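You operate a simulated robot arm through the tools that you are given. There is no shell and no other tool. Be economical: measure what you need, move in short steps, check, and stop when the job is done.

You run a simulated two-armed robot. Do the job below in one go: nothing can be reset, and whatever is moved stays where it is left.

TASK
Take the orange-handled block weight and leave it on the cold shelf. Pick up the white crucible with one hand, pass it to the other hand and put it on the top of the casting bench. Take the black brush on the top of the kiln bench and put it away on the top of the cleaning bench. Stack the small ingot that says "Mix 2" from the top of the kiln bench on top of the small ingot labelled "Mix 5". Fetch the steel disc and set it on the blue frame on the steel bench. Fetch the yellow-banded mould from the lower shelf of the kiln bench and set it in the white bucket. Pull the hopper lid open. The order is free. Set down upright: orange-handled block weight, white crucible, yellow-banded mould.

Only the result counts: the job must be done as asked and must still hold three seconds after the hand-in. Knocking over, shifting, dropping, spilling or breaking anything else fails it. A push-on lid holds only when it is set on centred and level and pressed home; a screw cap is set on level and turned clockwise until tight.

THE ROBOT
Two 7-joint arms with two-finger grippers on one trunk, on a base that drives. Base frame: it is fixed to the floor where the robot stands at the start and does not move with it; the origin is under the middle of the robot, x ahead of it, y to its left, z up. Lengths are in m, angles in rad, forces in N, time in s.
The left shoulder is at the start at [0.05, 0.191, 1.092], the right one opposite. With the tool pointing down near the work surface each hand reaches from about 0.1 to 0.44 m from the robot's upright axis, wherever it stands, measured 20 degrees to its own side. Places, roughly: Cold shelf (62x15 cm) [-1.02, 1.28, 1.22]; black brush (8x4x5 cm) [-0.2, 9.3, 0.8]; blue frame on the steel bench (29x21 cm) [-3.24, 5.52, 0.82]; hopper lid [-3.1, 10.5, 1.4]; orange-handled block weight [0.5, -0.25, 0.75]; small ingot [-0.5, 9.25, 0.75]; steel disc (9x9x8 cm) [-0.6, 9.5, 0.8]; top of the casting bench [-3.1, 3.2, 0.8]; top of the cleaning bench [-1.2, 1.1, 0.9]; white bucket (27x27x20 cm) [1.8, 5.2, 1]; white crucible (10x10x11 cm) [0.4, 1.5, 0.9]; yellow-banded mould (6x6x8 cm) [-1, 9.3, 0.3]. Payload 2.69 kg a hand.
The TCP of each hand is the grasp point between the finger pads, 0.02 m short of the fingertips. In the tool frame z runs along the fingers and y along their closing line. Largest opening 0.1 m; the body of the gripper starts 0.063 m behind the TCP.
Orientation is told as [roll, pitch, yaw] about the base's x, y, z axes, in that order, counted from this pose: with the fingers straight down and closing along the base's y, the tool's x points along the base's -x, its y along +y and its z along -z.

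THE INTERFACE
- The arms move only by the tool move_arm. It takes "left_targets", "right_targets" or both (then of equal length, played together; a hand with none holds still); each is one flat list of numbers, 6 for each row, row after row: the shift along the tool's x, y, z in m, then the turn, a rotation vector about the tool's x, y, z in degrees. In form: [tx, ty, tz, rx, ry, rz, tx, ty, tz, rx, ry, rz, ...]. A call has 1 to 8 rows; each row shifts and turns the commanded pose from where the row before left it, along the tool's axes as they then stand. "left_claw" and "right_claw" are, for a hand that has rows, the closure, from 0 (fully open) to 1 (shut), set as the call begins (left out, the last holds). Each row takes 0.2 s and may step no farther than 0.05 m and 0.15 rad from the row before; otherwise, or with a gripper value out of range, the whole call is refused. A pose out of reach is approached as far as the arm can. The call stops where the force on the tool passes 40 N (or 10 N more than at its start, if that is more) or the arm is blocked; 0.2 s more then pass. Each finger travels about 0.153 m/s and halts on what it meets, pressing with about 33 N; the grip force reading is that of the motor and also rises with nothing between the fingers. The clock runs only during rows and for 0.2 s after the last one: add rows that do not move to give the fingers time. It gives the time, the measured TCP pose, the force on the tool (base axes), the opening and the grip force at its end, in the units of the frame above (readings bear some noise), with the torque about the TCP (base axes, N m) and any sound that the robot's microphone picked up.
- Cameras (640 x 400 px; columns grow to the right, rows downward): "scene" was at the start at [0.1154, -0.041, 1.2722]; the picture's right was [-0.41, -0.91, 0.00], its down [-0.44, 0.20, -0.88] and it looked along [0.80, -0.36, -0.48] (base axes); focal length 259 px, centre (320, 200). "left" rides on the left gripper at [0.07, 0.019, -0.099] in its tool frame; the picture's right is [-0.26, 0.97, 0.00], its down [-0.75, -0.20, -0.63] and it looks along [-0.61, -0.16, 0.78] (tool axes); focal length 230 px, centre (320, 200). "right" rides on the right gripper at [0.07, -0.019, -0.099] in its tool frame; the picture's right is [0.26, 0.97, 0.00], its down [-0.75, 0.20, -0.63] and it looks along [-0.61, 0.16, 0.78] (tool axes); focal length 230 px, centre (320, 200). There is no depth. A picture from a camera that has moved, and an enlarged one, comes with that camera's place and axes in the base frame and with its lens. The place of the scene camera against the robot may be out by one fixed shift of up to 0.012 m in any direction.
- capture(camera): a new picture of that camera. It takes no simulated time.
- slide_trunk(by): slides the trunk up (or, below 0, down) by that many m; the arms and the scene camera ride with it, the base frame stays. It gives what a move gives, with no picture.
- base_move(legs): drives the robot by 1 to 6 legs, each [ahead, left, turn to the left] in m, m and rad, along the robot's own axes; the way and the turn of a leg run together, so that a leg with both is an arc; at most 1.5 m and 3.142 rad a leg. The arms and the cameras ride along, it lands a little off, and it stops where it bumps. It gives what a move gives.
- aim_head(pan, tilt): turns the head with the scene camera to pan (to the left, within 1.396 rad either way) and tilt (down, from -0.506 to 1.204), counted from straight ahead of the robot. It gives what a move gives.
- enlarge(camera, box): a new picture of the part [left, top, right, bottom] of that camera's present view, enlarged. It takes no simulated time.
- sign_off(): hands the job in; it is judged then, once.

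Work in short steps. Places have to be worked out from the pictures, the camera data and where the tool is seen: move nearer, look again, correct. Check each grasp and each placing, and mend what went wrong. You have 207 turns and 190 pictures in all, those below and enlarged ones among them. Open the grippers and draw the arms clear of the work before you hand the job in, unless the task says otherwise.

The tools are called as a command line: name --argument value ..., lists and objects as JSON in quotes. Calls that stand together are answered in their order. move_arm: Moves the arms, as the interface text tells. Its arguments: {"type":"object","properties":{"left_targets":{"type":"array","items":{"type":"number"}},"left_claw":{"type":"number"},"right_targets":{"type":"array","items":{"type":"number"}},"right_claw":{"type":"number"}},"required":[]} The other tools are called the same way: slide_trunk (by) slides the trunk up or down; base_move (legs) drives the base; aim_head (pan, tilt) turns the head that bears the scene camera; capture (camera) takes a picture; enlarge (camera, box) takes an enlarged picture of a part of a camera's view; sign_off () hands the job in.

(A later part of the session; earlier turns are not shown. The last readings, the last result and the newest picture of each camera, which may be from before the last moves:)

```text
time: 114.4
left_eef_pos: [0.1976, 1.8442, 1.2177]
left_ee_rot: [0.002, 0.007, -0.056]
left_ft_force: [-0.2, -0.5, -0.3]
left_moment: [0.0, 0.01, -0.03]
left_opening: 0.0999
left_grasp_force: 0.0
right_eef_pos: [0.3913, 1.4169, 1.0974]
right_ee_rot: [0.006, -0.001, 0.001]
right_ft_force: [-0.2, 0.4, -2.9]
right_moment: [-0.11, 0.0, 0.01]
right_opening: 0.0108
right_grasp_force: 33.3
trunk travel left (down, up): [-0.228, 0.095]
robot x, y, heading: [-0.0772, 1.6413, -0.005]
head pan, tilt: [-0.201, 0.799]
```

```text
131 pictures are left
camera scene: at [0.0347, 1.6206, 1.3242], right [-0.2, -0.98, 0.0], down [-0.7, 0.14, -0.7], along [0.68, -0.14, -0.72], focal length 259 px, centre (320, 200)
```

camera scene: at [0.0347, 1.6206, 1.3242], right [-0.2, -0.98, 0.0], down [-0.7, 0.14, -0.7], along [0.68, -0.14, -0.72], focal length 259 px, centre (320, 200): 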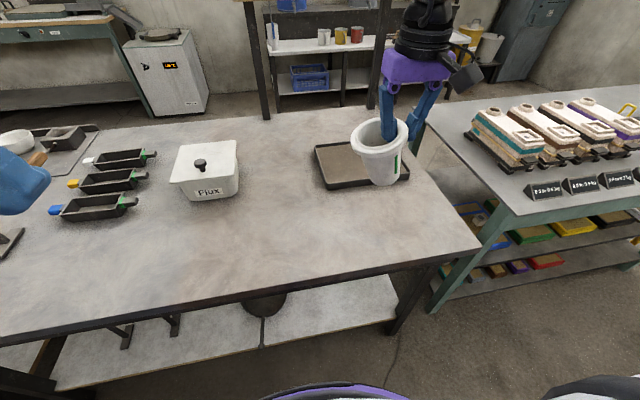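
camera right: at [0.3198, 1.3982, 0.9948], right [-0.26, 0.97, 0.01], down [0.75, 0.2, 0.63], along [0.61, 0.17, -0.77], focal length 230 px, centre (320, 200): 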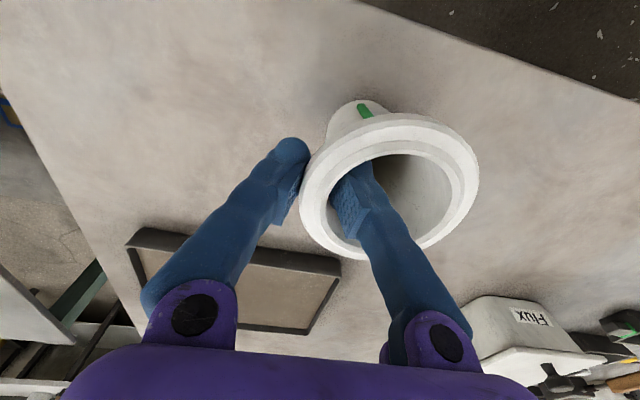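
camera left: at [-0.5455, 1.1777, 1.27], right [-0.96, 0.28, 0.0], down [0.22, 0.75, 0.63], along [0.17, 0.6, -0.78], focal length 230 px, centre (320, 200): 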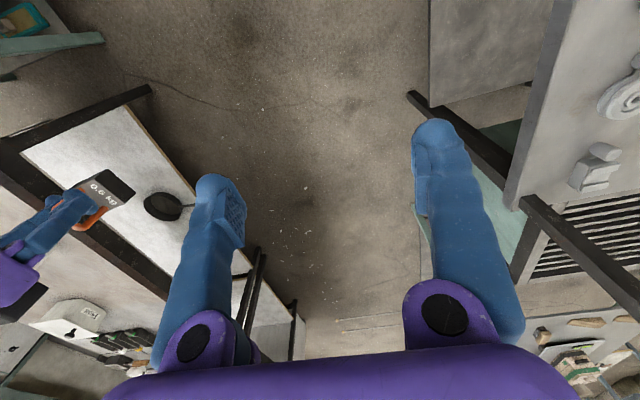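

Crucible is lifted (≈0.3 kg). For the handover I bring the right hand to the centre front and begin yawing the left hand 90°, so it can later grip the crucible body from the left side.

move_arm --right_targets '[0.018, 0.03, 0, 0, 0, 0, 0.018, 0.03, 0, 0, 0, 0, 0.018, 0.03, 0, 0, 0, 0, 0.018, 0.03, 0, 0, 0, 0, 0.018, 0.03, 0, 0, 0, 0, 0, 0.03, 0, 0, 0, 0, 0, 0, 0, 0, 0, 0, 0, 0, 0, 0, 0, 0]' --left_targets '[0, 0.02, 0, 0, 0, -8.5, 0, 0.02, 0, 0, 0, -8.5, 0, 0, 0, 0, 0, -8.5, 0, 0, 0, 0, 0, -8.5, 0, 0, 0, 0, 0, -8.5, 0, 0, 0, 0, 0, -8.5, 0, 0, 0, 0, 0, -8.5, 0, 0, 0, 0, 0, -8.5]'

capture --camera "left"

capture --camera "scene"

```text
time: 116.2
left_eef_pos: [0.1978, 1.8831, 1.2178]
left_ee_rot: [0.005, -0.001, 1.132]
left_ft_force: [-0.1, 0.5, 0.4]
left_moment: [-0.03, -0.01, 0.01]
left_opening: 0.1001
left_grasp_force: 0.0
right_eef_pos: [0.3187, 1.5276, 1.098]
right_ee_rot: [0.011, -0.003, 0.002]
right_ft_force: [-0.7, 0.2, -2.6]
right_moment: [-0.08, -0.02, -0.02]
right_opening: 0.0107
right_grasp_force: 32.6
right hand out of reach, approached as far as the arm can: row 4, 5, 6
trunk travel left (down, up): [-0.228, 0.095]
robot x, y, heading: [-0.0751, 1.6377, 0.002]
head pan, tilt: [-0.201, 0.799]
```

```text
130 pictures are left
camera left: at [0.1508, 1.8291, 1.3178], right [-0.76, 0.64, 0.0], down [0.5, 0.59, 0.63], along [0.4, 0.48, -0.78], focal length 230 px, centre (320, 200)
```

left: 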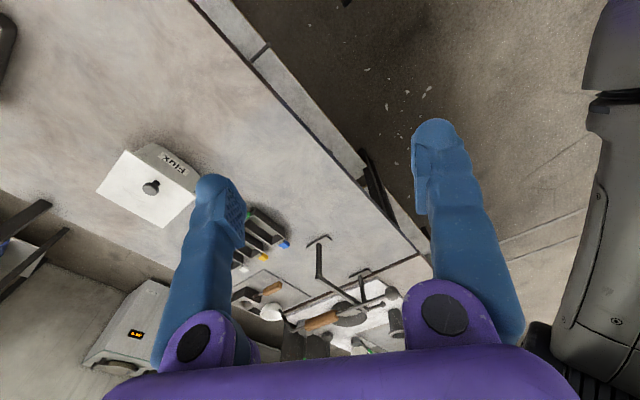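

```text
129 pictures are left
camera scene: at [0.0346, 1.6207, 1.3243], right [-0.2, -0.98, 0.0], down [-0.7, 0.14, -0.7], along [0.68, -0.14, -0.72], focal length 259 px, centre (320, 200)
```

scene: 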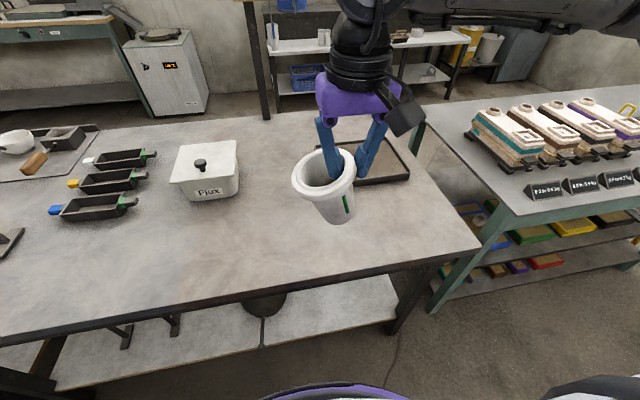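

The crucible has swung so its bottom leans right (tilt about x) — can be corrected by the left hand's pitch later. I finish yawing the left hand and start pitching it to point right/down.

move_arm --left_targets '[0, 0, 0, 0, 0, -8.4, 0, 0, 0, 0, 0, -8.4, 0, 0, 0, 0, 0, -8.4, 0, 0, 0, 0, 8.5, 0, 0, 0, 0, 0, 8.5, 0, 0, 0, 0, 0, 8.5, 0, 0, 0, 0, 0, 8.5, 0, 0, 0, 0, 0, 8.5, 0]'

enlarge --camera "scene" --box '[240, 130, 400, 230]'

capture --camera "left"

```text
time: 118.0
left_eef_pos: [0.1981, 1.8843, 1.2188]
left_ee_rot: [0.005, 0.742, 1.57]
left_ft_force: [0.5, -0.5, 0.4]
left_moment: [-0.03, -0.02, 0.04]
left_opening: 0.1
left_grasp_force: 0.0
right_eef_pos: [0.3182, 1.5273, 1.0976]
right_ee_rot: [0.009, -0.004, 0.001]
right_ft_force: [-0.2, -0.7, -3.0]
right_moment: [-0.07, -0.02, 0.01]
right_opening: 0.0106
right_grasp_force: 33.2
trunk travel left (down, up): [-0.228, 0.095]
robot x, y, heading: [-0.0786, 1.6407, 0.001]
head pan, tilt: [-0.201, 0.799]
```

```text
4.00 times, centred on (320, 180) of scene
camera zoom: at [0.034, 1.6212, 1.3244], right [-0.2, -0.98, 0.0], down [-0.7, 0.14, -0.7], along [0.68, -0.14, -0.72], focal length 1036 px, centre (320, 280)
```

zoom: 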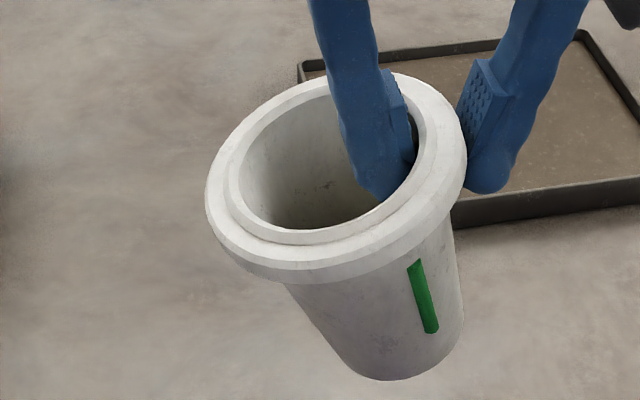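

```text
127 pictures are left
camera left: at [0.1783, 1.9011, 1.3394], right [-0.97, 0.19, -0.17], down [0.2, 0.98, -0.04], along [0.16, -0.08, -0.98], focal length 230 px, centre (320, 200)
```

left: 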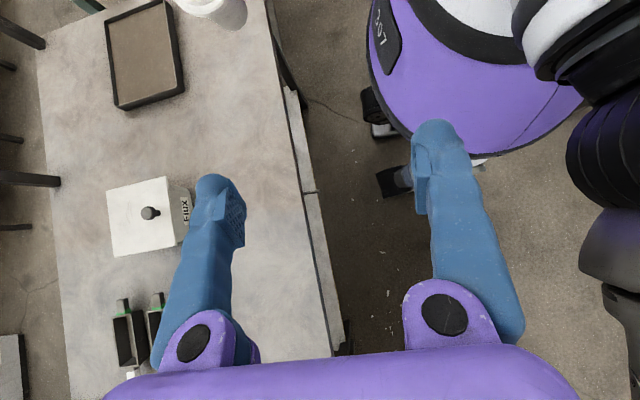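

Crucible tilt is about 19°. Left hand should be nearly horizontal (pitch ≈88°) pointing right, gripping the body at about (0.318,1.546,1.03). First finish the pitch.

move_arm --left_targets '[0, 0, 0, 0, 7.6, 0, 0, 0, 0, 0, 7.6, 0, 0, 0, 0, 0, 7.6, 0, 0, 0, 0, 0, 7.6, 0, 0, 0, 0, 0, 7.6, 0, 0, 0, 0, 0, 7.5, 0, 0, 0, 0, 0, 0, 0]'

```text
time: 119.6
left_eef_pos: [0.1985, 1.8834, 1.218]
left_ee_rot: [0.127, 1.533, 1.695]
left_ft_force: [-0.5, 0.5, -0.2]
left_moment: [-0.01, -0.02, 0.0]
left_opening: 0.1
left_grasp_force: 0.0
right_eef_pos: [0.3174, 1.5263, 1.0967]
right_ee_rot: [0.009, -0.005, 0.001]
right_ft_force: [-0.2, 0.2, -3.2]
right_moment: [-0.05, -0.02, -0.02]
right_opening: 0.0107
right_grasp_force: 33.1
trunk travel left (down, up): [-0.228, 0.095]
robot x, y, heading: [-0.0754, 1.6397, 0.005]
head pan, tilt: [-0.201, 0.799]
```

Orientation reached. Now translate the left hand down and forward to line up with the crucible body, stopping ~15 cm short.

move_arm --left_targets '[-0.038, -0.024, 0, 0, 0, 0, -0.038, -0.024, 0, 0, 0, 0, -0.038, -0.024, 0, 0, 0, 0, -0.038, -0.024, 0, 0, 0, 0, -0.038, -0.024, 0, 0, 0, 0, 0, 0, 0.04, 0, 0, 0, 0, 0, 0.04, 0, 0, 0, 0, 0, 0, 0, 0, 0]'

capture --camera "left"

aim_head --pan 0.1 --tilt 0.75

capture --camera "scene"

```text
time: 121.4
left_eef_pos: [0.3171, 1.8102, 1.0254]
left_ee_rot: [0.12, 1.535, 1.691]
left_ft_force: [-0.5, -0.1, 0.1]
left_moment: [0.0, -0.01, 0.0]
left_opening: 0.0997
left_grasp_force: 0.0
right_eef_pos: [0.3179, 1.527, 1.0989]
right_ee_rot: [0.007, -0.003, 0.001]
right_ft_force: [-0.1, 1.0, -2.7]
right_moment: [-0.05, -0.04, 0.03]
right_opening: 0.0105
right_grasp_force: 33.2
trunk travel left (down, up): [-0.228, 0.095]
robot x, y, heading: [-0.0803, 1.6407, -0.001]
head pan, tilt: [-0.201, 0.799]
```

```text
126 pictures are left
camera left: at [0.2979, 1.9075, 1.0991], right [-0.97, 0.01, -0.25], down [0.2, 0.66, -0.73], along [0.16, -0.75, -0.64], focal length 230 px, centre (320, 200)
```

left: 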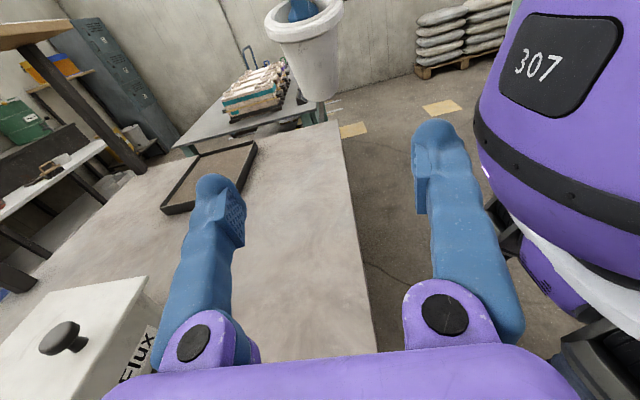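

```text
time: 122.2
left_eef_pos: [0.316, 1.8101, 1.0239]
left_ee_rot: [0.114, 1.535, 1.681]
left_ft_force: [-0.4, 0.2, -0.3]
left_moment: [-0.01, 0.0, 0.0]
left_opening: 0.1004
left_grasp_force: 0.0
right_eef_pos: [0.3203, 1.5272, 1.0978]
right_ee_rot: [0.008, -0.003, 0.002]
right_ft_force: [0.0, -0.3, -2.6]
right_moment: [-0.07, -0.04, -0.02]
right_opening: 0.0106
right_grasp_force: 32.9
trunk travel left (down, up): [-0.228, 0.095]
robot x, y, heading: [-0.0803, 1.6371, 0.005]
head pan, tilt: [0.099, 0.75]
```

```text
125 pictures are left
camera scene: at [0.0379, 1.6449, 1.3283], right [0.1, -0.99, 0.0], down [-0.68, -0.07, -0.73], along [0.73, 0.07, -0.68], focal length 259 px, centre (320, 200)
```

scene: 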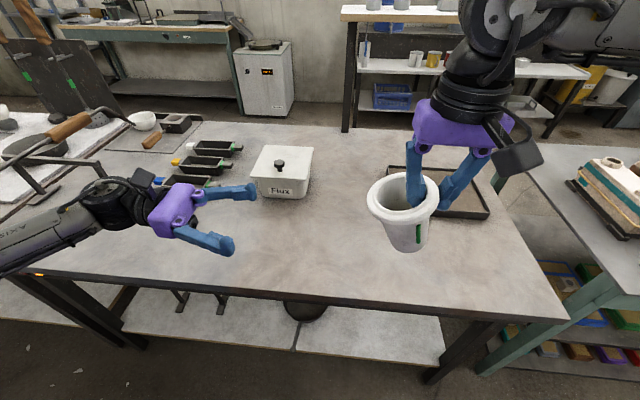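

Alignment is good; crucible body ahead at x≈0.32, z 0.99–1.06. Advance 0.22 m along the fingers and check.

move_arm --left_targets '[0.002, -0.001, 0.04, 0, 0, 0, 0.002, -0.001, 0.04, 0, 0, 0, 0.002, -0.001, 0.04, 0, 0, 0, 0.002, -0.001, 0.04, 0, 0, 0, 0.001, 0, 0.03, 0, 0, 0, 0.001, 0, 0.03, 0, 0, 0, 0, 0, 0, 0, 0, 0]'

capture --camera "left"

enlarge --camera "scene" --box '[280, 130, 520, 280]'

```text
time: 123.8
left_eef_pos: [0.3201, 1.5906, 1.0267]
left_ee_rot: [0.111, 1.532, 1.68]
left_ft_force: [1.3, 0.1, -0.3]
left_moment: [-0.03, -0.01, -0.02]
left_opening: 0.0999
left_grasp_force: 0.0
right_eef_pos: [0.3188, 1.5277, 1.0986]
right_ee_rot: [0.009, -0.003, 0.002]
right_ft_force: [-0.3, 0.6, -2.8]
right_moment: [-0.1, -0.01, -0.02]
right_opening: 0.0105
right_grasp_force: 32.7
trunk travel left (down, up): [-0.228, 0.095]
robot x, y, heading: [-0.0774, 1.6378, 0.001]
head pan, tilt: [0.099, 0.75]
```

```text
124 pictures are left
camera left: at [0.301, 1.6873, 1.1], right [-0.97, 0.01, -0.25], down [0.2, 0.66, -0.73], along [0.16, -0.75, -0.64], focal length 230 px, centre (320, 200)
```

left: 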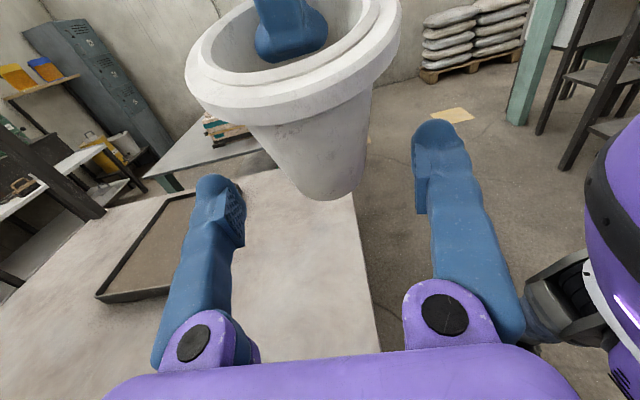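

```text
2.67 times, centred on (400, 205) of scene
camera zoom: at [0.0378, 1.6453, 1.3283], right [0.1, -0.99, 0.0], down [-0.68, -0.07, -0.73], along [0.73, 0.07, -0.68], focal length 691 px, centre (107, 187)
```

zoom: 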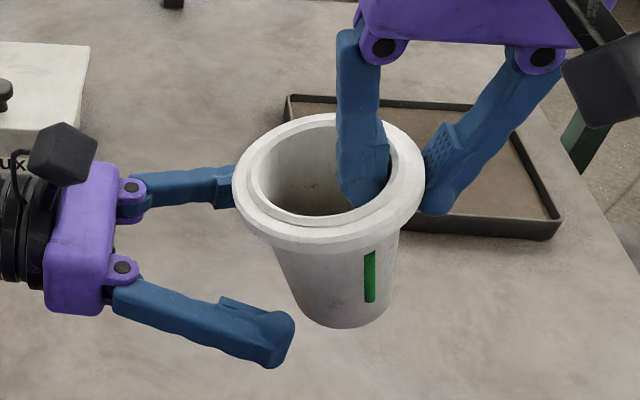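

Body sits between the fingers below the flange. Advance another 3.6 cm, 3 mm lower, and close the left hand gently.

move_arm --left_targets '[-0.003, 0, 0.018, 0, 0, 0, 0, 0, 0.018, 0, 0, 0, 0, 0, 0, 0, 0, 0]'

capture --camera "left"

move_arm --left_targets '[0, 0, 0, 0, 0, 0, 0, 0, 0, 0, 0, 0, 0, 0, 0, 0, 0, 0, 0, 0, 0, 0, 0, 0]' --left_claw 1

capture --camera "left"

enlarge --camera "scene" --box '[280, 130, 520, 280]'

```text
time: 124.6
left_eef_pos: [0.3203, 1.5546, 1.0204]
left_ee_rot: [0.114, 1.534, 1.681]
left_ft_force: [-0.1, -0.5, 0.7]
left_moment: [-0.05, -0.02, 0.03]
left_opening: 0.0999
left_grasp_force: 0.0
right_eef_pos: [0.3174, 1.5265, 1.0986]
right_ee_rot: [0.009, -0.004, 0.001]
right_ft_force: [-0.2, 0.7, -2.9]
right_moment: [-0.07, -0.02, -0.02]
right_opening: 0.0106
right_grasp_force: 32.9
trunk travel left (down, up): [-0.228, 0.095]
robot x, y, heading: [-0.0763, 1.6405, 0.0]
head pan, tilt: [0.099, 0.75]
```

```text
122 pictures are left
camera left: at [0.3011, 1.6515, 1.0953], right [-0.97, 0.01, -0.25], down [0.2, 0.66, -0.73], along [0.16, -0.75, -0.64], focal length 230 px, centre (320, 200)
```

left: 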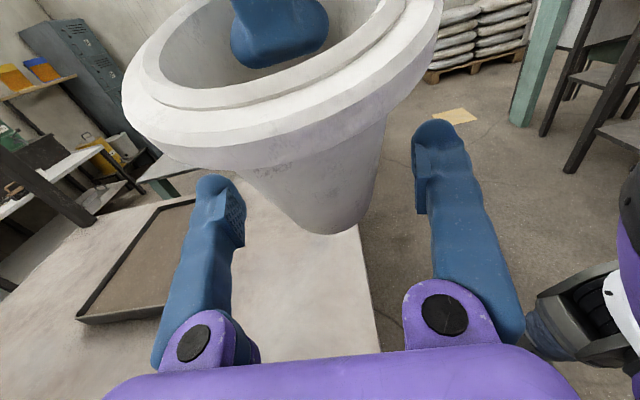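

```text
time: 125.6
left_eef_pos: [0.3187, 1.5537, 1.0215]
left_ee_rot: [0.112, 1.535, 1.677]
left_ft_force: [-6.7, 0.5, 0.2]
left_moment: [0.02, -0.11, -0.31]
left_opening: 0.0617
left_grasp_force: 32.2
right_eef_pos: [0.3189, 1.5273, 1.0984]
right_ee_rot: [0.007, -0.003, 0.001]
right_ft_force: [7.2, -0.5, -3.0]
right_moment: [-0.11, -0.44, 0.1]
right_opening: 0.0104
right_grasp_force: 32.8
trunk travel left (down, up): [-0.228, 0.095]
robot x, y, heading: [-0.0748, 1.6383, 0.001]
head pan, tilt: [0.099, 0.75]
```

```text
121 pictures are left
camera left: at [0.3006, 1.6513, 1.0954], right [-0.97, 0.01, -0.25], down [0.2, 0.66, -0.73], along [0.16, -0.75, -0.64], focal length 230 px, centre (320, 200)
```

left: 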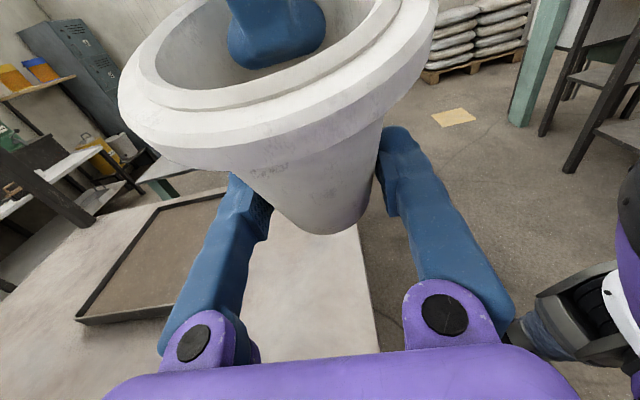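

```text
2.67 times, centred on (400, 205) of scene
camera zoom: at [0.0379, 1.645, 1.3283], right [0.1, -0.99, 0.0], down [-0.68, -0.07, -0.73], along [0.73, 0.07, -0.68], focal length 691 px, centre (107, 187)
```

zoom: 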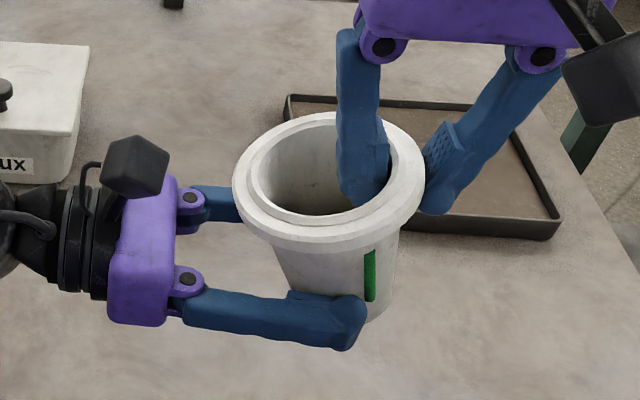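

Left holds the body (61.7 mm, 32 N). Open the right hand partially and raise it out.

move_arm --right_targets '[0, 0, 0, 0, 0, 0, 0, 0, 0, 0, 0, 0, 0, 0, 0, 0, 0, 0]' --right_claw 0.55

enlarge --camera "scene" --box '[280, 130, 520, 280]'

```text
time: 126.4
left_eef_pos: [0.321, 1.5542, 1.0215]
left_ee_rot: [0.117, 1.531, 1.683]
left_ft_force: [0.6, -0.2, -1.2]
left_moment: [-0.01, 0.0, -0.02]
left_opening: 0.0615
left_grasp_force: 32.7
right_eef_pos: [0.3181, 1.5265, 1.0979]
right_ee_rot: [0.008, -0.004, 0.001]
right_ft_force: [0.5, -1.3, 0.1]
right_moment: [0.01, -0.02, 0.01]
right_opening: 0.0449
right_grasp_force: 0.0
trunk travel left (down, up): [-0.228, 0.095]
robot x, y, heading: [-0.0792, 1.6389, 0.001]
head pan, tilt: [0.099, 0.75]
```

```text
2.67 times, centred on (400, 205) of scene
camera zoom: at [0.0379, 1.645, 1.3283], right [0.1, -0.99, 0.0], down [-0.68, -0.07, -0.73], along [0.73, 0.07, -0.68], focal length 691 px, centre (107, 187)
```

zoom: 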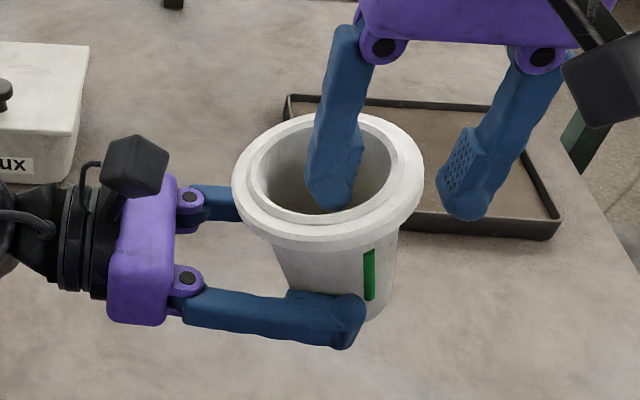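

Left alone holds it. Raise the right hand out and clear to the right.

move_arm --right_targets '[0, 0, -0.03, 0, 0, 0, 0, 0, -0.04, 0, 0, 0, 0, 0, -0.05, 0, 0, 0, 0, -0.04, 0, 0, 0, 0, 0, -0.04, 0, 0, 0, 0, 0, -0.04, 0, 0, 0, 0, 0, 0, 0, 0, 0, 0]'

capture --camera "scene"

```text
time: 128.0
left_eef_pos: [0.3201, 1.5537, 1.021]
left_ee_rot: [0.124, 1.535, 1.691]
left_ft_force: [-0.1, 0.3, -0.6]
left_moment: [-0.04, 0.02, -0.01]
left_opening: 0.0614
left_grasp_force: 33.3
right_eef_pos: [0.3248, 1.3904, 1.1992]
right_ee_rot: [0.007, -0.001, 0.002]
right_ft_force: [0.1, 0.6, 0.1]
right_moment: [0.0, -0.01, -0.03]
right_opening: 0.0452
right_grasp_force: 0.1
right hand out of reach, approached as far as the arm can: row 1, 2, 3
trunk travel left (down, up): [-0.228, 0.095]
robot x, y, heading: [-0.077, 1.6421, 0.005]
head pan, tilt: [0.099, 0.75]
```

```text
118 pictures are left
camera scene: at [0.0382, 1.6456, 1.3282], right [0.1, -0.99, 0.0], down [-0.68, -0.07, -0.73], along [0.73, 0.07, -0.68], focal length 259 px, centre (320, 200)
```

scene: 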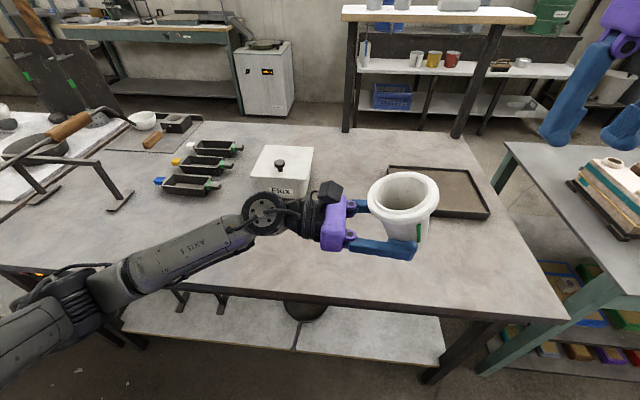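

Handover succeeded. I right the crucible by pitching the left hand ~19° down, and look along the aisle for the route to the casting bench.

move_arm --left_targets '[0.01, 0, 0, 0, -6.3, 0, 0.01, 0, 0, 0, -6.3, 0, 0.01, 0, 0, 0, -6.3, 0, 0, 0, 0, 0, 0, 0]'

enlarge --camera "scene" --box '[280, 130, 520, 280]'

base_move --legs '[[-0.28, 0.1, 0]]'

aim_head --pan 1.396 --tilt 0.3

capture --camera "scene"

```text
time: 129.0
left_eef_pos: [0.3203, 1.5509, 1.0516]
left_ee_rot: [0.013, 1.203, 1.579]
left_ft_force: [-0.6, -0.3, -2.5]
left_moment: [0.02, -0.03, 0.0]
left_opening: 0.0613
left_grasp_force: 33.4
right_eef_pos: [0.3235, 1.3897, 1.1984]
right_ee_rot: [0.007, -0.003, 0.003]
right_ft_force: [-0.9, -0.2, 0.1]
right_moment: [0.01, 0.03, 0.02]
right_opening: 0.0452
right_grasp_force: 0.1
trunk travel left (down, up): [-0.228, 0.095]
robot x, y, heading: [-0.078, 1.6384, 0.004]
head pan, tilt: [0.099, 0.75]
```

```text
2.67 times, centred on (400, 205) of scene
camera zoom: at [0.0379, 1.6452, 1.3283], right [0.1, -0.99, 0.0], down [-0.68, -0.07, -0.73], along [0.73, 0.07, -0.68], focal length 691 px, centre (107, 187)
```

zoom: 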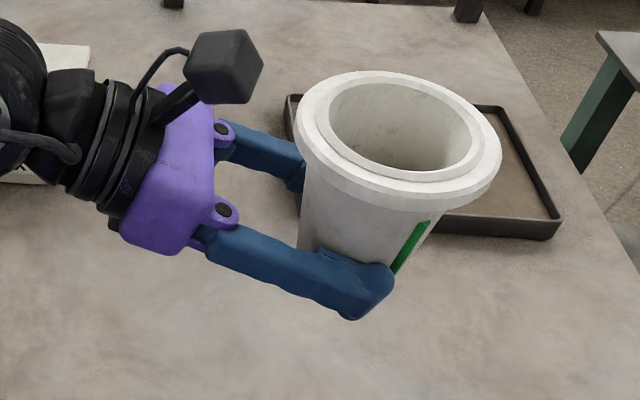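

```text
time: 131.0
left_eef_pos: [0.0416, 1.6501, 1.052]
left_ee_rot: [0.011, 1.203, 1.58]
left_ft_force: [-0.2, -0.6, -2.6]
left_moment: [0.05, 0.04, 0.01]
left_opening: 0.0613
left_grasp_force: 33.4
right_eef_pos: [0.0452, 1.4897, 1.199]
right_ee_rot: [0.006, -0.004, 0.003]
right_ft_force: [-1.7, 0.1, 0.3]
right_moment: [-0.01, 0.0, 0.01]
right_opening: 0.045
right_grasp_force: 0.1
trunk travel left (down, up): [-0.228, 0.095]
robot x, y, heading: [-0.3553, 1.7374, 0.0]
head pan, tilt: [0.099, 0.75]
```

```text
time: 132.5
left_eef_pos: [0.0406, 1.6511, 1.0517]
left_ee_rot: [0.013, 1.204, 1.581]
left_ft_force: [0.8, 0.1, -3.1]
left_moment: [0.08, 0.05, -0.01]
left_opening: 0.0613
left_grasp_force: 33.2
right_eef_pos: [0.0454, 1.4884, 1.1986]
right_ee_rot: [0.008, -0.001, 0.003]
right_ft_force: [0.4, 0.3, 0.1]
right_moment: [-0.02, -0.03, -0.01]
right_opening: 0.0451
right_grasp_force: 0.0
trunk travel left (down, up): [-0.228, 0.095]
robot x, y, heading: [-0.3558, 1.7376, 0.004]
head pan, tilt: [1.396, 0.3]
```

```text
116 pictures are left
camera scene: at [-0.3075, 1.8284, 1.3687], right [0.99, -0.17, 0.0], down [-0.05, -0.29, -0.96], along [0.16, 0.94, -0.3], focal length 259 px, centre (320, 200)
```

scene: 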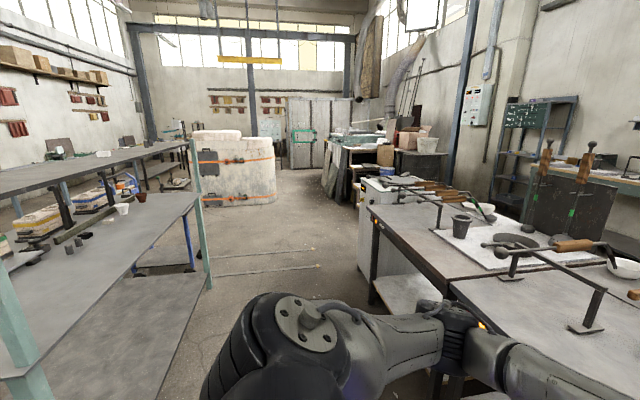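

I need to verify the crucible's true tilt. Capture from left wrist and a centred scene view.

aim_head --pan -0.15 --tilt 0.7

enlarge --camera "scene" --box '[220, 100, 460, 250]'

capture --camera "left"

```text
time: 134.1
left_eef_pos: [0.0399, 1.6501, 1.0521]
left_ee_rot: [0.011, 1.205, 1.58]
left_ft_force: [-0.1, -0.5, -2.8]
left_moment: [0.03, 0.03, 0.04]
left_opening: 0.061
left_grasp_force: 32.6
right_eef_pos: [0.0444, 1.4883, 1.1981]
right_ee_rot: [0.006, -0.001, 0.005]
right_ft_force: [-0.3, 0.5, 0.6]
right_moment: [-0.03, -0.01, 0.0]
right_opening: 0.045
right_grasp_force: 0.2
trunk travel left (down, up): [-0.228, 0.095]
robot x, y, heading: [-0.3562, 1.7413, 0.003]
head pan, tilt: [-0.15, 0.7]
```

```text
2.67 times, centred on (340, 175) of scene
camera zoom: at [-0.2395, 1.724, 1.3326], right [-0.15, -0.99, 0.0], down [-0.64, 0.09, -0.76], along [0.76, -0.11, -0.64], focal length 691 px, centre (267, 267)
```

zoom: 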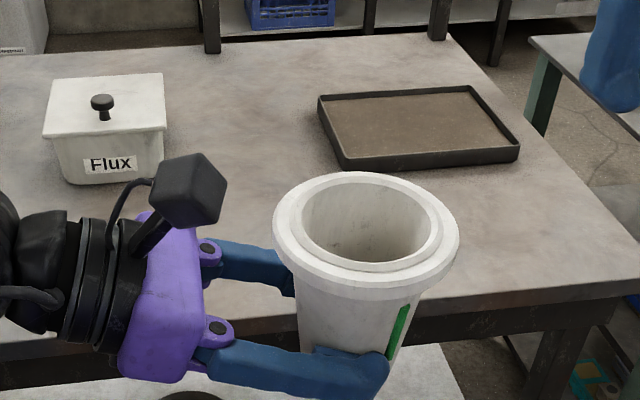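

```text
114 pictures are left
camera left: at [0.0223, 1.7185, 1.1527], right [-0.97, 0.09, -0.24], down [0.2, 0.86, -0.48], along [0.16, -0.51, -0.85], focal length 230 px, centre (320, 200)
```

left: 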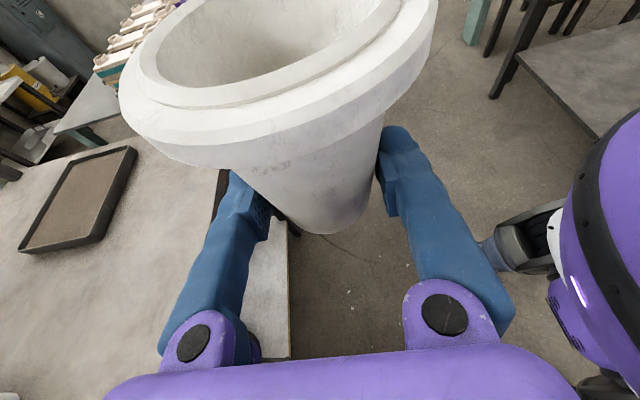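

Tilt is within about ±4° — fine (base ≈4.5 cm below TCP). Aisle clear along x≈−0.36; the green rack spans y 2.4–3.9 on the left. I strafe left to y≈4.75.

base_move --legs '[[0, 1.5, 0], [0, 1.5, 0]]'

aim_head --pan 1.396 --tilt 0.3

capture --camera "scene"

```text
time: 160.4
left_eef_pos: [0.0287, 4.6622, 1.051]
left_ee_rot: [0.011, 1.203, 1.583]
left_ft_force: [0.3, 0.6, -2.8]
left_moment: [0.05, 0.0, 0.01]
left_opening: 0.0601
left_grasp_force: 33.5
right_eef_pos: [0.0326, 4.5013, 1.1981]
right_ee_rot: [0.006, -0.001, 0.004]
right_ft_force: [0.1, 0.5, -0.1]
right_moment: [0.0, 0.0, -0.02]
right_opening: 0.0451
right_grasp_force: 0.1
trunk travel left (down, up): [-0.228, 0.095]
robot x, y, heading: [-0.3707, 4.753, 0.008]
head pan, tilt: [-0.15, 0.7]
```

```text
time: 162.0
left_eef_pos: [0.0278, 4.6622, 1.0519]
left_ee_rot: [0.012, 1.204, 1.584]
left_ft_force: [0.1, -0.8, -2.6]
left_moment: [0.05, -0.02, 0.01]
left_opening: 0.0598
left_grasp_force: 32.9
right_eef_pos: [0.0342, 4.5006, 1.1979]
right_ee_rot: [0.006, -0.002, 0.004]
right_ft_force: [0.2, 0.6, 0.0]
right_moment: [-0.02, 0.0, 0.02]
right_opening: 0.045
right_grasp_force: 0.2
trunk travel left (down, up): [-0.228, 0.095]
robot x, y, heading: [-0.3737, 4.7521, 0.006]
head pan, tilt: [1.396, 0.3]
```

```text
113 pictures are left
camera scene: at [-0.3214, 4.8393, 1.3687], right [0.99, -0.17, 0.0], down [-0.05, -0.29, -0.96], along [0.16, 0.94, -0.3], focal length 259 px, centre (320, 200)
```

scene: 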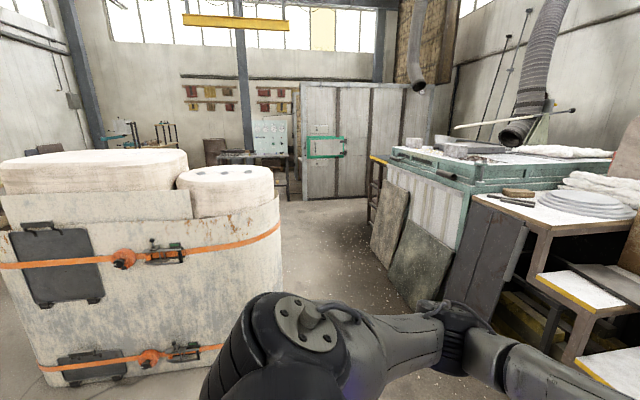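

Opening has crept by ~1.5 mm, so I should be brisk. Turn left 90° and look west toward the casting bench.

base_move --legs '[[0, 0, 2.2]]'

aim_head --pan 0.9 --tilt 0.3

capture --camera "scene"

```text
time: 167.6
left_eef_pos: [-0.5286, 5.1258, 1.0512]
left_ee_rot: [0.012, 1.203, -2.514]
left_ft_force: [-0.5, 0.4, -2.8]
left_moment: [-0.02, 0.03, 0.03]
left_opening: 0.06
left_grasp_force: 33.0
right_eef_pos: [-0.3997, 5.2239, 1.1988]
right_ee_rot: [0.007, -0.004, 2.192]
right_ft_force: [0.5, -0.1, 0.2]
right_moment: [0.03, 0.01, -0.02]
right_opening: 0.0451
right_grasp_force: 0.1
trunk travel left (down, up): [-0.228, 0.095]
robot x, y, heading: [-0.3703, 4.7474, 2.194]
head pan, tilt: [1.396, 0.3]
```

```text
time: 168.5
left_eef_pos: [-0.5282, 5.1262, 1.0503]
left_ee_rot: [0.012, 1.202, -2.515]
left_ft_force: [0.3, -0.1, -3.1]
left_moment: [-0.02, 0.03, 0.0]
left_opening: 0.0596
left_grasp_force: 33.2
right_eef_pos: [-0.3982, 5.2233, 1.1977]
right_ee_rot: [0.008, -0.002, 2.193]
right_ft_force: [0.1, -1.1, -0.4]
right_moment: [0.05, 0.01, -0.05]
right_opening: 0.0451
right_grasp_force: 0.1
trunk travel left (down, up): [-0.228, 0.095]
robot x, y, heading: [-0.3667, 4.7551, 2.197]
head pan, tilt: [0.901, 0.3]
```

```text
112 pictures are left
camera scene: at [-0.494, 4.7843, 1.3687], right [0.05, 1.0, 0.0], down [0.3, -0.01, -0.96], along [-0.95, 0.05, -0.3], focal length 259 px, centre (320, 200)
```

scene: 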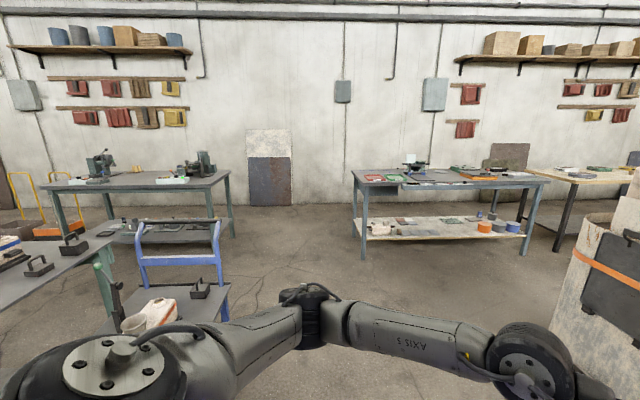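

The casting bench (with vices) is at the left, x≈−2.7…, y 2.4–4.1. A blue cart stands before it at about y 3.7–4.2. I turn west, drive ahead and look again.

base_move --legs '[[0, 0, 0.945], [1.3, -0.2, 0]]'

aim_head --pan 0.8 --tilt 0.45

capture --camera "scene"

```text
time: 177.6
left_eef_pos: [-2.0742, 5.0625, 1.0502]
left_ee_rot: [0.013, 1.203, -1.58]
left_ft_force: [0.2, 0.2, -3.0]
left_moment: [-0.04, -0.04, 0.0]
left_opening: 0.0596
left_grasp_force: 32.9
right_eef_pos: [-2.0737, 5.2236, 1.1986]
right_ee_rot: [0.006, -0.001, 3.126]
right_ft_force: [0.4, -0.6, 0.2]
right_moment: [0.01, -0.01, -0.03]
right_opening: 0.0449
right_grasp_force: 0.1
trunk travel left (down, up): [-0.228, 0.095]
robot x, y, heading: [-1.6803, 4.9641, 3.128]
head pan, tilt: [0.901, 0.3]
```

```text
time: 178.3
left_eef_pos: [-2.0731, 5.0627, 1.0512]
left_ee_rot: [0.013, 1.201, -1.579]
left_ft_force: [0.7, 0.6, -3.2]
left_moment: [-0.06, -0.02, 0.05]
left_opening: 0.0598
left_grasp_force: 32.7
right_eef_pos: [-2.0745, 5.2228, 1.1975]
right_ee_rot: [0.007, -0.001, 3.125]
right_ft_force: [0.7, 0.5, -0.6]
right_moment: [0.0, -0.02, -0.01]
right_opening: 0.0453
right_grasp_force: 0.0
trunk travel left (down, up): [-0.228, 0.095]
robot x, y, heading: [-1.682, 4.9641, 3.127]
head pan, tilt: [0.799, 0.45]
```

```text
111 pictures are left
camera scene: at [-1.7897, 4.8978, 1.3548], right [-0.71, 0.71, 0.0], down [0.31, 0.31, -0.9], along [-0.64, -0.64, -0.43], focal length 259 px, centre (320, 200)
```

scene: 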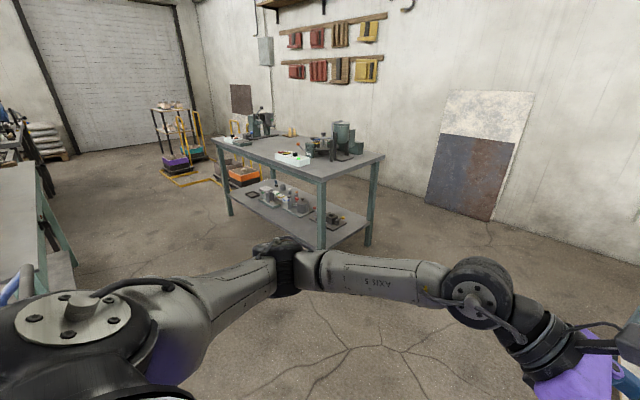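

Bench top: x −2.82…−3.55, y 2.25…3.87. I drive ahead 0.5, then strafe left 1.35 to stand in front of its right part.

base_move --legs '[[0.52, 0, 0], [0, 1.4, 0]]'

aim_head --pan 0.1 --tilt 0.6

capture --camera "scene"

```text
time: 193.3
left_eef_pos: [-2.6164, 3.6734, 1.0524]
left_ee_rot: [0.013, 1.203, -1.586]
left_ft_force: [-0.4, -0.3, -3.2]
left_moment: [-0.02, 0.01, 0.0]
left_opening: 0.0592
left_grasp_force: 33.0
right_eef_pos: [-2.6176, 3.8346, 1.1986]
right_ee_rot: [0.006, -0.002, 3.117]
right_ft_force: [0.4, -0.9, -0.1]
right_moment: [0.05, 0.02, -0.04]
right_opening: 0.0452
right_grasp_force: 0.0
trunk travel left (down, up): [-0.228, 0.095]
robot x, y, heading: [-2.2187, 3.5722, 3.118]
head pan, tilt: [0.799, 0.45]
```

```text
time: 194.4
left_eef_pos: [-2.6169, 3.6727, 1.0508]
left_ee_rot: [0.013, 1.203, -1.587]
left_ft_force: [0.5, 0.2, -3.4]
left_moment: [-0.05, 0.01, 0.0]
left_opening: 0.0595
left_grasp_force: 32.8
right_eef_pos: [-2.6166, 3.8339, 1.1985]
right_ee_rot: [0.006, -0.001, 3.118]
right_ft_force: [0.9, -0.3, -0.7]
right_moment: [-0.03, -0.01, 0.03]
right_opening: 0.0448
right_grasp_force: 0.2
trunk travel left (down, up): [-0.228, 0.095]
robot x, y, heading: [-2.2212, 3.5728, 3.116]
head pan, tilt: [0.099, 0.6]
```

```text
110 pictures are left
camera scene: at [-2.3574, 3.5642, 1.3412], right [-0.08, 1.0, 0.0], down [0.56, 0.04, -0.83], along [-0.82, -0.06, -0.56], focal length 259 px, centre (320, 200)
```

scene: 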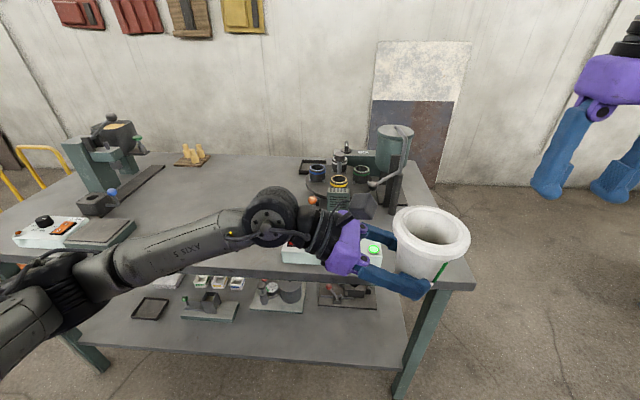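

The free spot on the bench is around (-2.93,3.25), between a plate and the white box. To keep wrist and elbow clear of the bench I yaw the left hand 40° to point forward-right, then strafe.

move_arm --left_targets '[0, 0, 0, 7.47, 0, -2.86, 0, 0, 0, 7.47, 0, -2.86, 0, 0, 0, 7.47, 0, -2.86, 0, 0, 0, 7.47, 0, -2.86, 0, 0, 0, 7.47, 0, -2.86, 0, 0, 0, 0, 0, 0]'

base_move --legs '[[0, 0.37, 0.02]]'

capture --camera "scene"

```text
time: 195.8
left_eef_pos: [-2.6151, 3.6727, 1.0505]
left_ee_rot: [0.007, 1.201, -0.895]
left_ft_force: [0.3, -0.4, -2.7]
left_moment: [-0.03, -0.03, 0.02]
left_opening: 0.0593
left_grasp_force: 33.1
right_eef_pos: [-2.6165, 3.8341, 1.1993]
right_ee_rot: [0.007, -0.003, 3.118]
right_ft_force: [0.4, -0.7, -0.8]
right_moment: [0.01, -0.02, 0.02]
right_opening: 0.0449
right_grasp_force: 0.1
trunk travel left (down, up): [-0.228, 0.095]
robot x, y, heading: [-2.2249, 3.5722, 3.118]
head pan, tilt: [0.099, 0.6]
```

```text
time: 199.6
left_eef_pos: [-2.6239, 3.2933, 1.0504]
left_ee_rot: [0.007, 1.202, -0.878]
left_ft_force: [-0.4, 0.3, -3.1]
left_moment: [-0.09, -0.06, 0.01]
left_opening: 0.0595
left_grasp_force: 32.7
right_eef_pos: [-2.627, 3.4552, 1.1993]
right_ee_rot: [0.007, -0.001, 3.137]
right_ft_force: [0.2, -0.6, 0.2]
right_moment: [0.05, -0.04, 0.0]
right_opening: 0.0449
right_grasp_force: 0.1
trunk travel left (down, up): [-0.228, 0.095]
robot x, y, heading: [-2.2247, 3.2011, 3.14]
head pan, tilt: [0.099, 0.6]
```

```text
109 pictures are left
camera scene: at [-2.3622, 3.1904, 1.3412], right [-0.1, 1.0, 0.0], down [0.56, 0.05, -0.82], along [-0.82, -0.08, -0.57], focal length 259 px, centre (320, 200)
```

scene: 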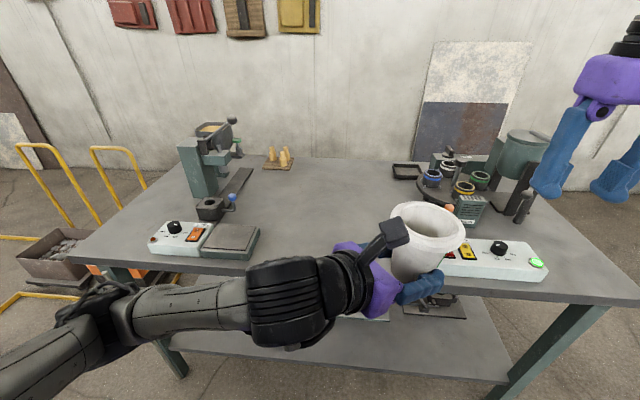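

Free area is between the plate (y<2.95) and white box (y>3.49). I strafe 6 cm left, drive ahead 0.24, and extend the hand 7 cm.

base_move --legs '[[0, 0.06, 0], [0.24, 0, 0]]'

move_arm --left_targets '[0.0081, -0.0268, 0.021, 0, 0, 0, 0.0081, -0.0268, 0.021, 0, 0, 0, 0, 0, 0, 0, 0, 0]'

capture --camera "scene"

capture --camera "left"

```text
time: 202.3
left_eef_pos: [-2.8522, 3.2351, 1.0499]
left_ee_rot: [0.004, 1.197, -0.876]
left_ft_force: [0.0, 0.4, -3.4]
left_moment: [-0.05, -0.02, 0.04]
left_opening: 0.0591
left_grasp_force: 32.9
right_eef_pos: [-2.8566, 3.3967, 1.1981]
right_ee_rot: [0.007, -0.001, 3.136]
right_ft_force: [0.9, 0.5, -0.1]
right_moment: [0.0, 0.03, 0.01]
right_opening: 0.0452
right_grasp_force: 0.0
trunk travel left (down, up): [-0.228, 0.095]
robot x, y, heading: [-2.4581, 3.1426, 3.133]
head pan, tilt: [0.099, 0.6]
stopped in leg 2: the robot was blocked; the commanded pose is now the measured one
```

```text
time: 203.1
left_eef_pos: [-2.9253, 3.2351, 1.0503]
left_ee_rot: [0.004, 1.201, -0.874]
left_ft_force: [0.2, 0.0, -3.3]
left_moment: [-0.03, -0.04, 0.01]
left_opening: 0.0593
left_grasp_force: 33.2
right_eef_pos: [-2.8562, 3.3967, 1.1981]
right_ee_rot: [0.007, -0.001, 3.137]
right_ft_force: [-0.4, 1.0, -0.3]
right_moment: [-0.03, 0.04, -0.03]
right_opening: 0.0452
right_grasp_force: 0.0
trunk travel left (down, up): [-0.228, 0.095]
robot x, y, heading: [-2.4568, 3.1434, 3.138]
head pan, tilt: [0.099, 0.6]
```

```text
108 pictures are left
camera scene: at [-2.5919, 3.1317, 1.3412], right [-0.1, 1.0, 0.0], down [0.56, 0.05, -0.83], along [-0.82, -0.08, -0.56], focal length 259 px, centre (320, 200)
```

scene: 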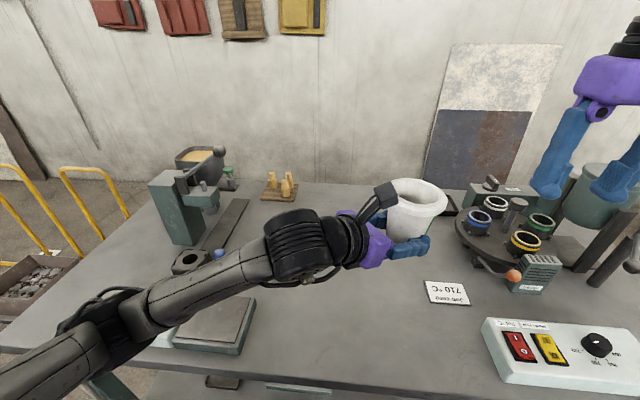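

```text
107 pictures are left
camera left: at [-2.8679, 3.1958, 1.1518], right [0.81, 0.54, -0.24], down [0.39, -0.79, -0.47], along [-0.44, 0.29, -0.85], focal length 230 px, centre (320, 200)
```

left: 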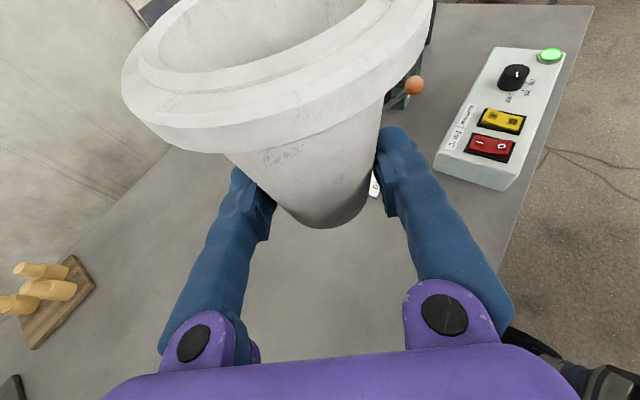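

Over free bench area, clear of the card and boxes. I lower the hand 12 cm using the arm first (keeps the elbow higher).

move_arm --left_targets '[-0.0374, 0, 0.0143, 0, 0, 0, -0.0374, 0, 0.0143, 0, 0, 0, -0.0374, 0, 0.0143, 0, 0, 0, 0, 0, 0, 0, 0, 0]'

capture --camera "scene"

```text
time: 204.1
left_eef_pos: [-2.9227, 3.2336, 0.9302]
left_ee_rot: [0.005, 1.199, -0.876]
left_ft_force: [-0.8, 0.3, -3.2]
left_moment: [-0.03, -0.03, 0.02]
left_opening: 0.0594
left_grasp_force: 32.8
right_eef_pos: [-2.8578, 3.3969, 1.1982]
right_ee_rot: [0.006, -0.002, 3.136]
right_ft_force: [-0.2, -0.6, -0.3]
right_moment: [0.01, 0.03, 0.0]
right_opening: 0.0449
right_grasp_force: 0.1
trunk travel left (down, up): [-0.228, 0.095]
robot x, y, heading: [-2.4568, 3.1436, 3.136]
head pan, tilt: [0.099, 0.6]
```

```text
106 pictures are left
camera scene: at [-2.5923, 3.1316, 1.3411], right [-0.1, 1.0, 0.0], down [0.56, 0.05, -0.82], along [-0.82, -0.08, -0.57], focal length 259 px, centre (320, 200)
```

scene: 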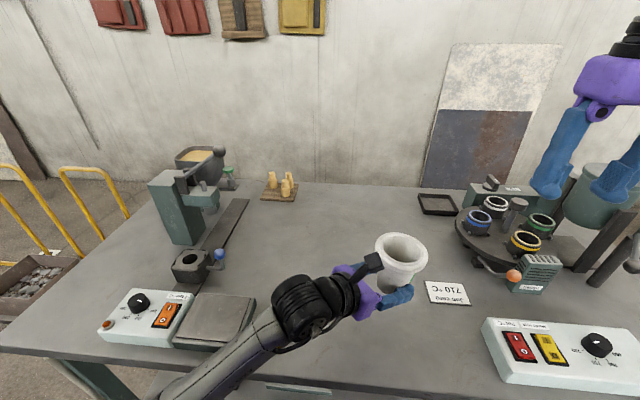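

Works fine. Lower further to about 0.865, then in fine steps to contact.

move_arm --left_targets '[-0.028, 0, 0.0107, 0, 0, 0, -0.028, 0, 0.0107, 0, 0, 0, -0.0056, 0, 0.0021, 0, 0, 0, -0.0056, 0, 0.0021, 0, 0, 0, -0.0056, 0, 0.0021, 0, 0, 0, 0, 0, 0, 0, 0, 0]'

enlarge --camera "scene" --box '[250, 210, 490, 360]'

```text
time: 205.5
left_eef_pos: [-2.9217, 3.2345, 0.8514]
left_ee_rot: [0.007, 1.199, -0.874]
left_ft_force: [0.0, -0.3, -2.4]
left_moment: [-0.02, 0.01, 0.0]
left_opening: 0.0595
left_grasp_force: 32.6
right_eef_pos: [-2.8566, 3.3969, 1.1978]
right_ee_rot: [0.006, -0.003, 3.136]
right_ft_force: [-0.4, 1.0, -0.3]
right_moment: [0.01, 0.0, 0.05]
right_opening: 0.0451
right_grasp_force: 0.1
trunk travel left (down, up): [-0.228, 0.095]
robot x, y, heading: [-2.4552, 3.1415, 3.141]
head pan, tilt: [0.099, 0.6]
```

```text
2.67 times, centred on (370, 285) of scene
camera zoom: at [-2.5922, 3.1317, 1.3412], right [-0.1, 1.0, 0.0], down [0.56, 0.05, -0.82], along [-0.82, -0.08, -0.57], focal length 691 px, centre (187, -27)
```

zoom: 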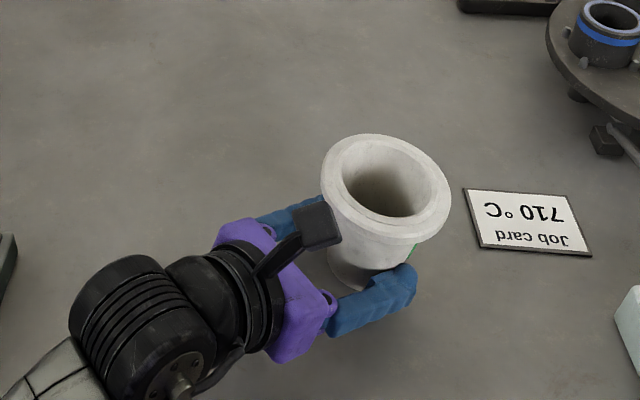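

Near the surface. Lower in 4 mm steps until contact is felt.

move_arm --left_targets '[-0.0037, 0, 0.0014, 0, 0, 0, -0.0037, 0, 0.0014, 0, 0, 0, -0.0037, 0, 0.0014, 0, 0, 0, 0, 0, 0, 0, 0, 0]'

```text
time: 206.5
left_eef_pos: [-2.9231, 3.2339, 0.8447]
left_ee_rot: [-0.001, 1.208, -0.879]
left_ft_force: [-6.3, -4.9, 21.9]
left_moment: [0.3, 0.15, -0.05]
left_opening: 0.0585
left_grasp_force: 33.6
right_eef_pos: [-2.8559, 3.3965, 1.1984]
right_ee_rot: [0.007, 0.0, 3.135]
right_ft_force: [-0.3, -0.6, -0.1]
right_moment: [-0.01, -0.01, -0.04]
right_opening: 0.0452
right_grasp_force: 0.1
trunk travel left (down, up): [-0.228, 0.095]
robot x, y, heading: [-2.4554, 3.1433, 3.138]
head pan, tilt: [0.099, 0.6]
```

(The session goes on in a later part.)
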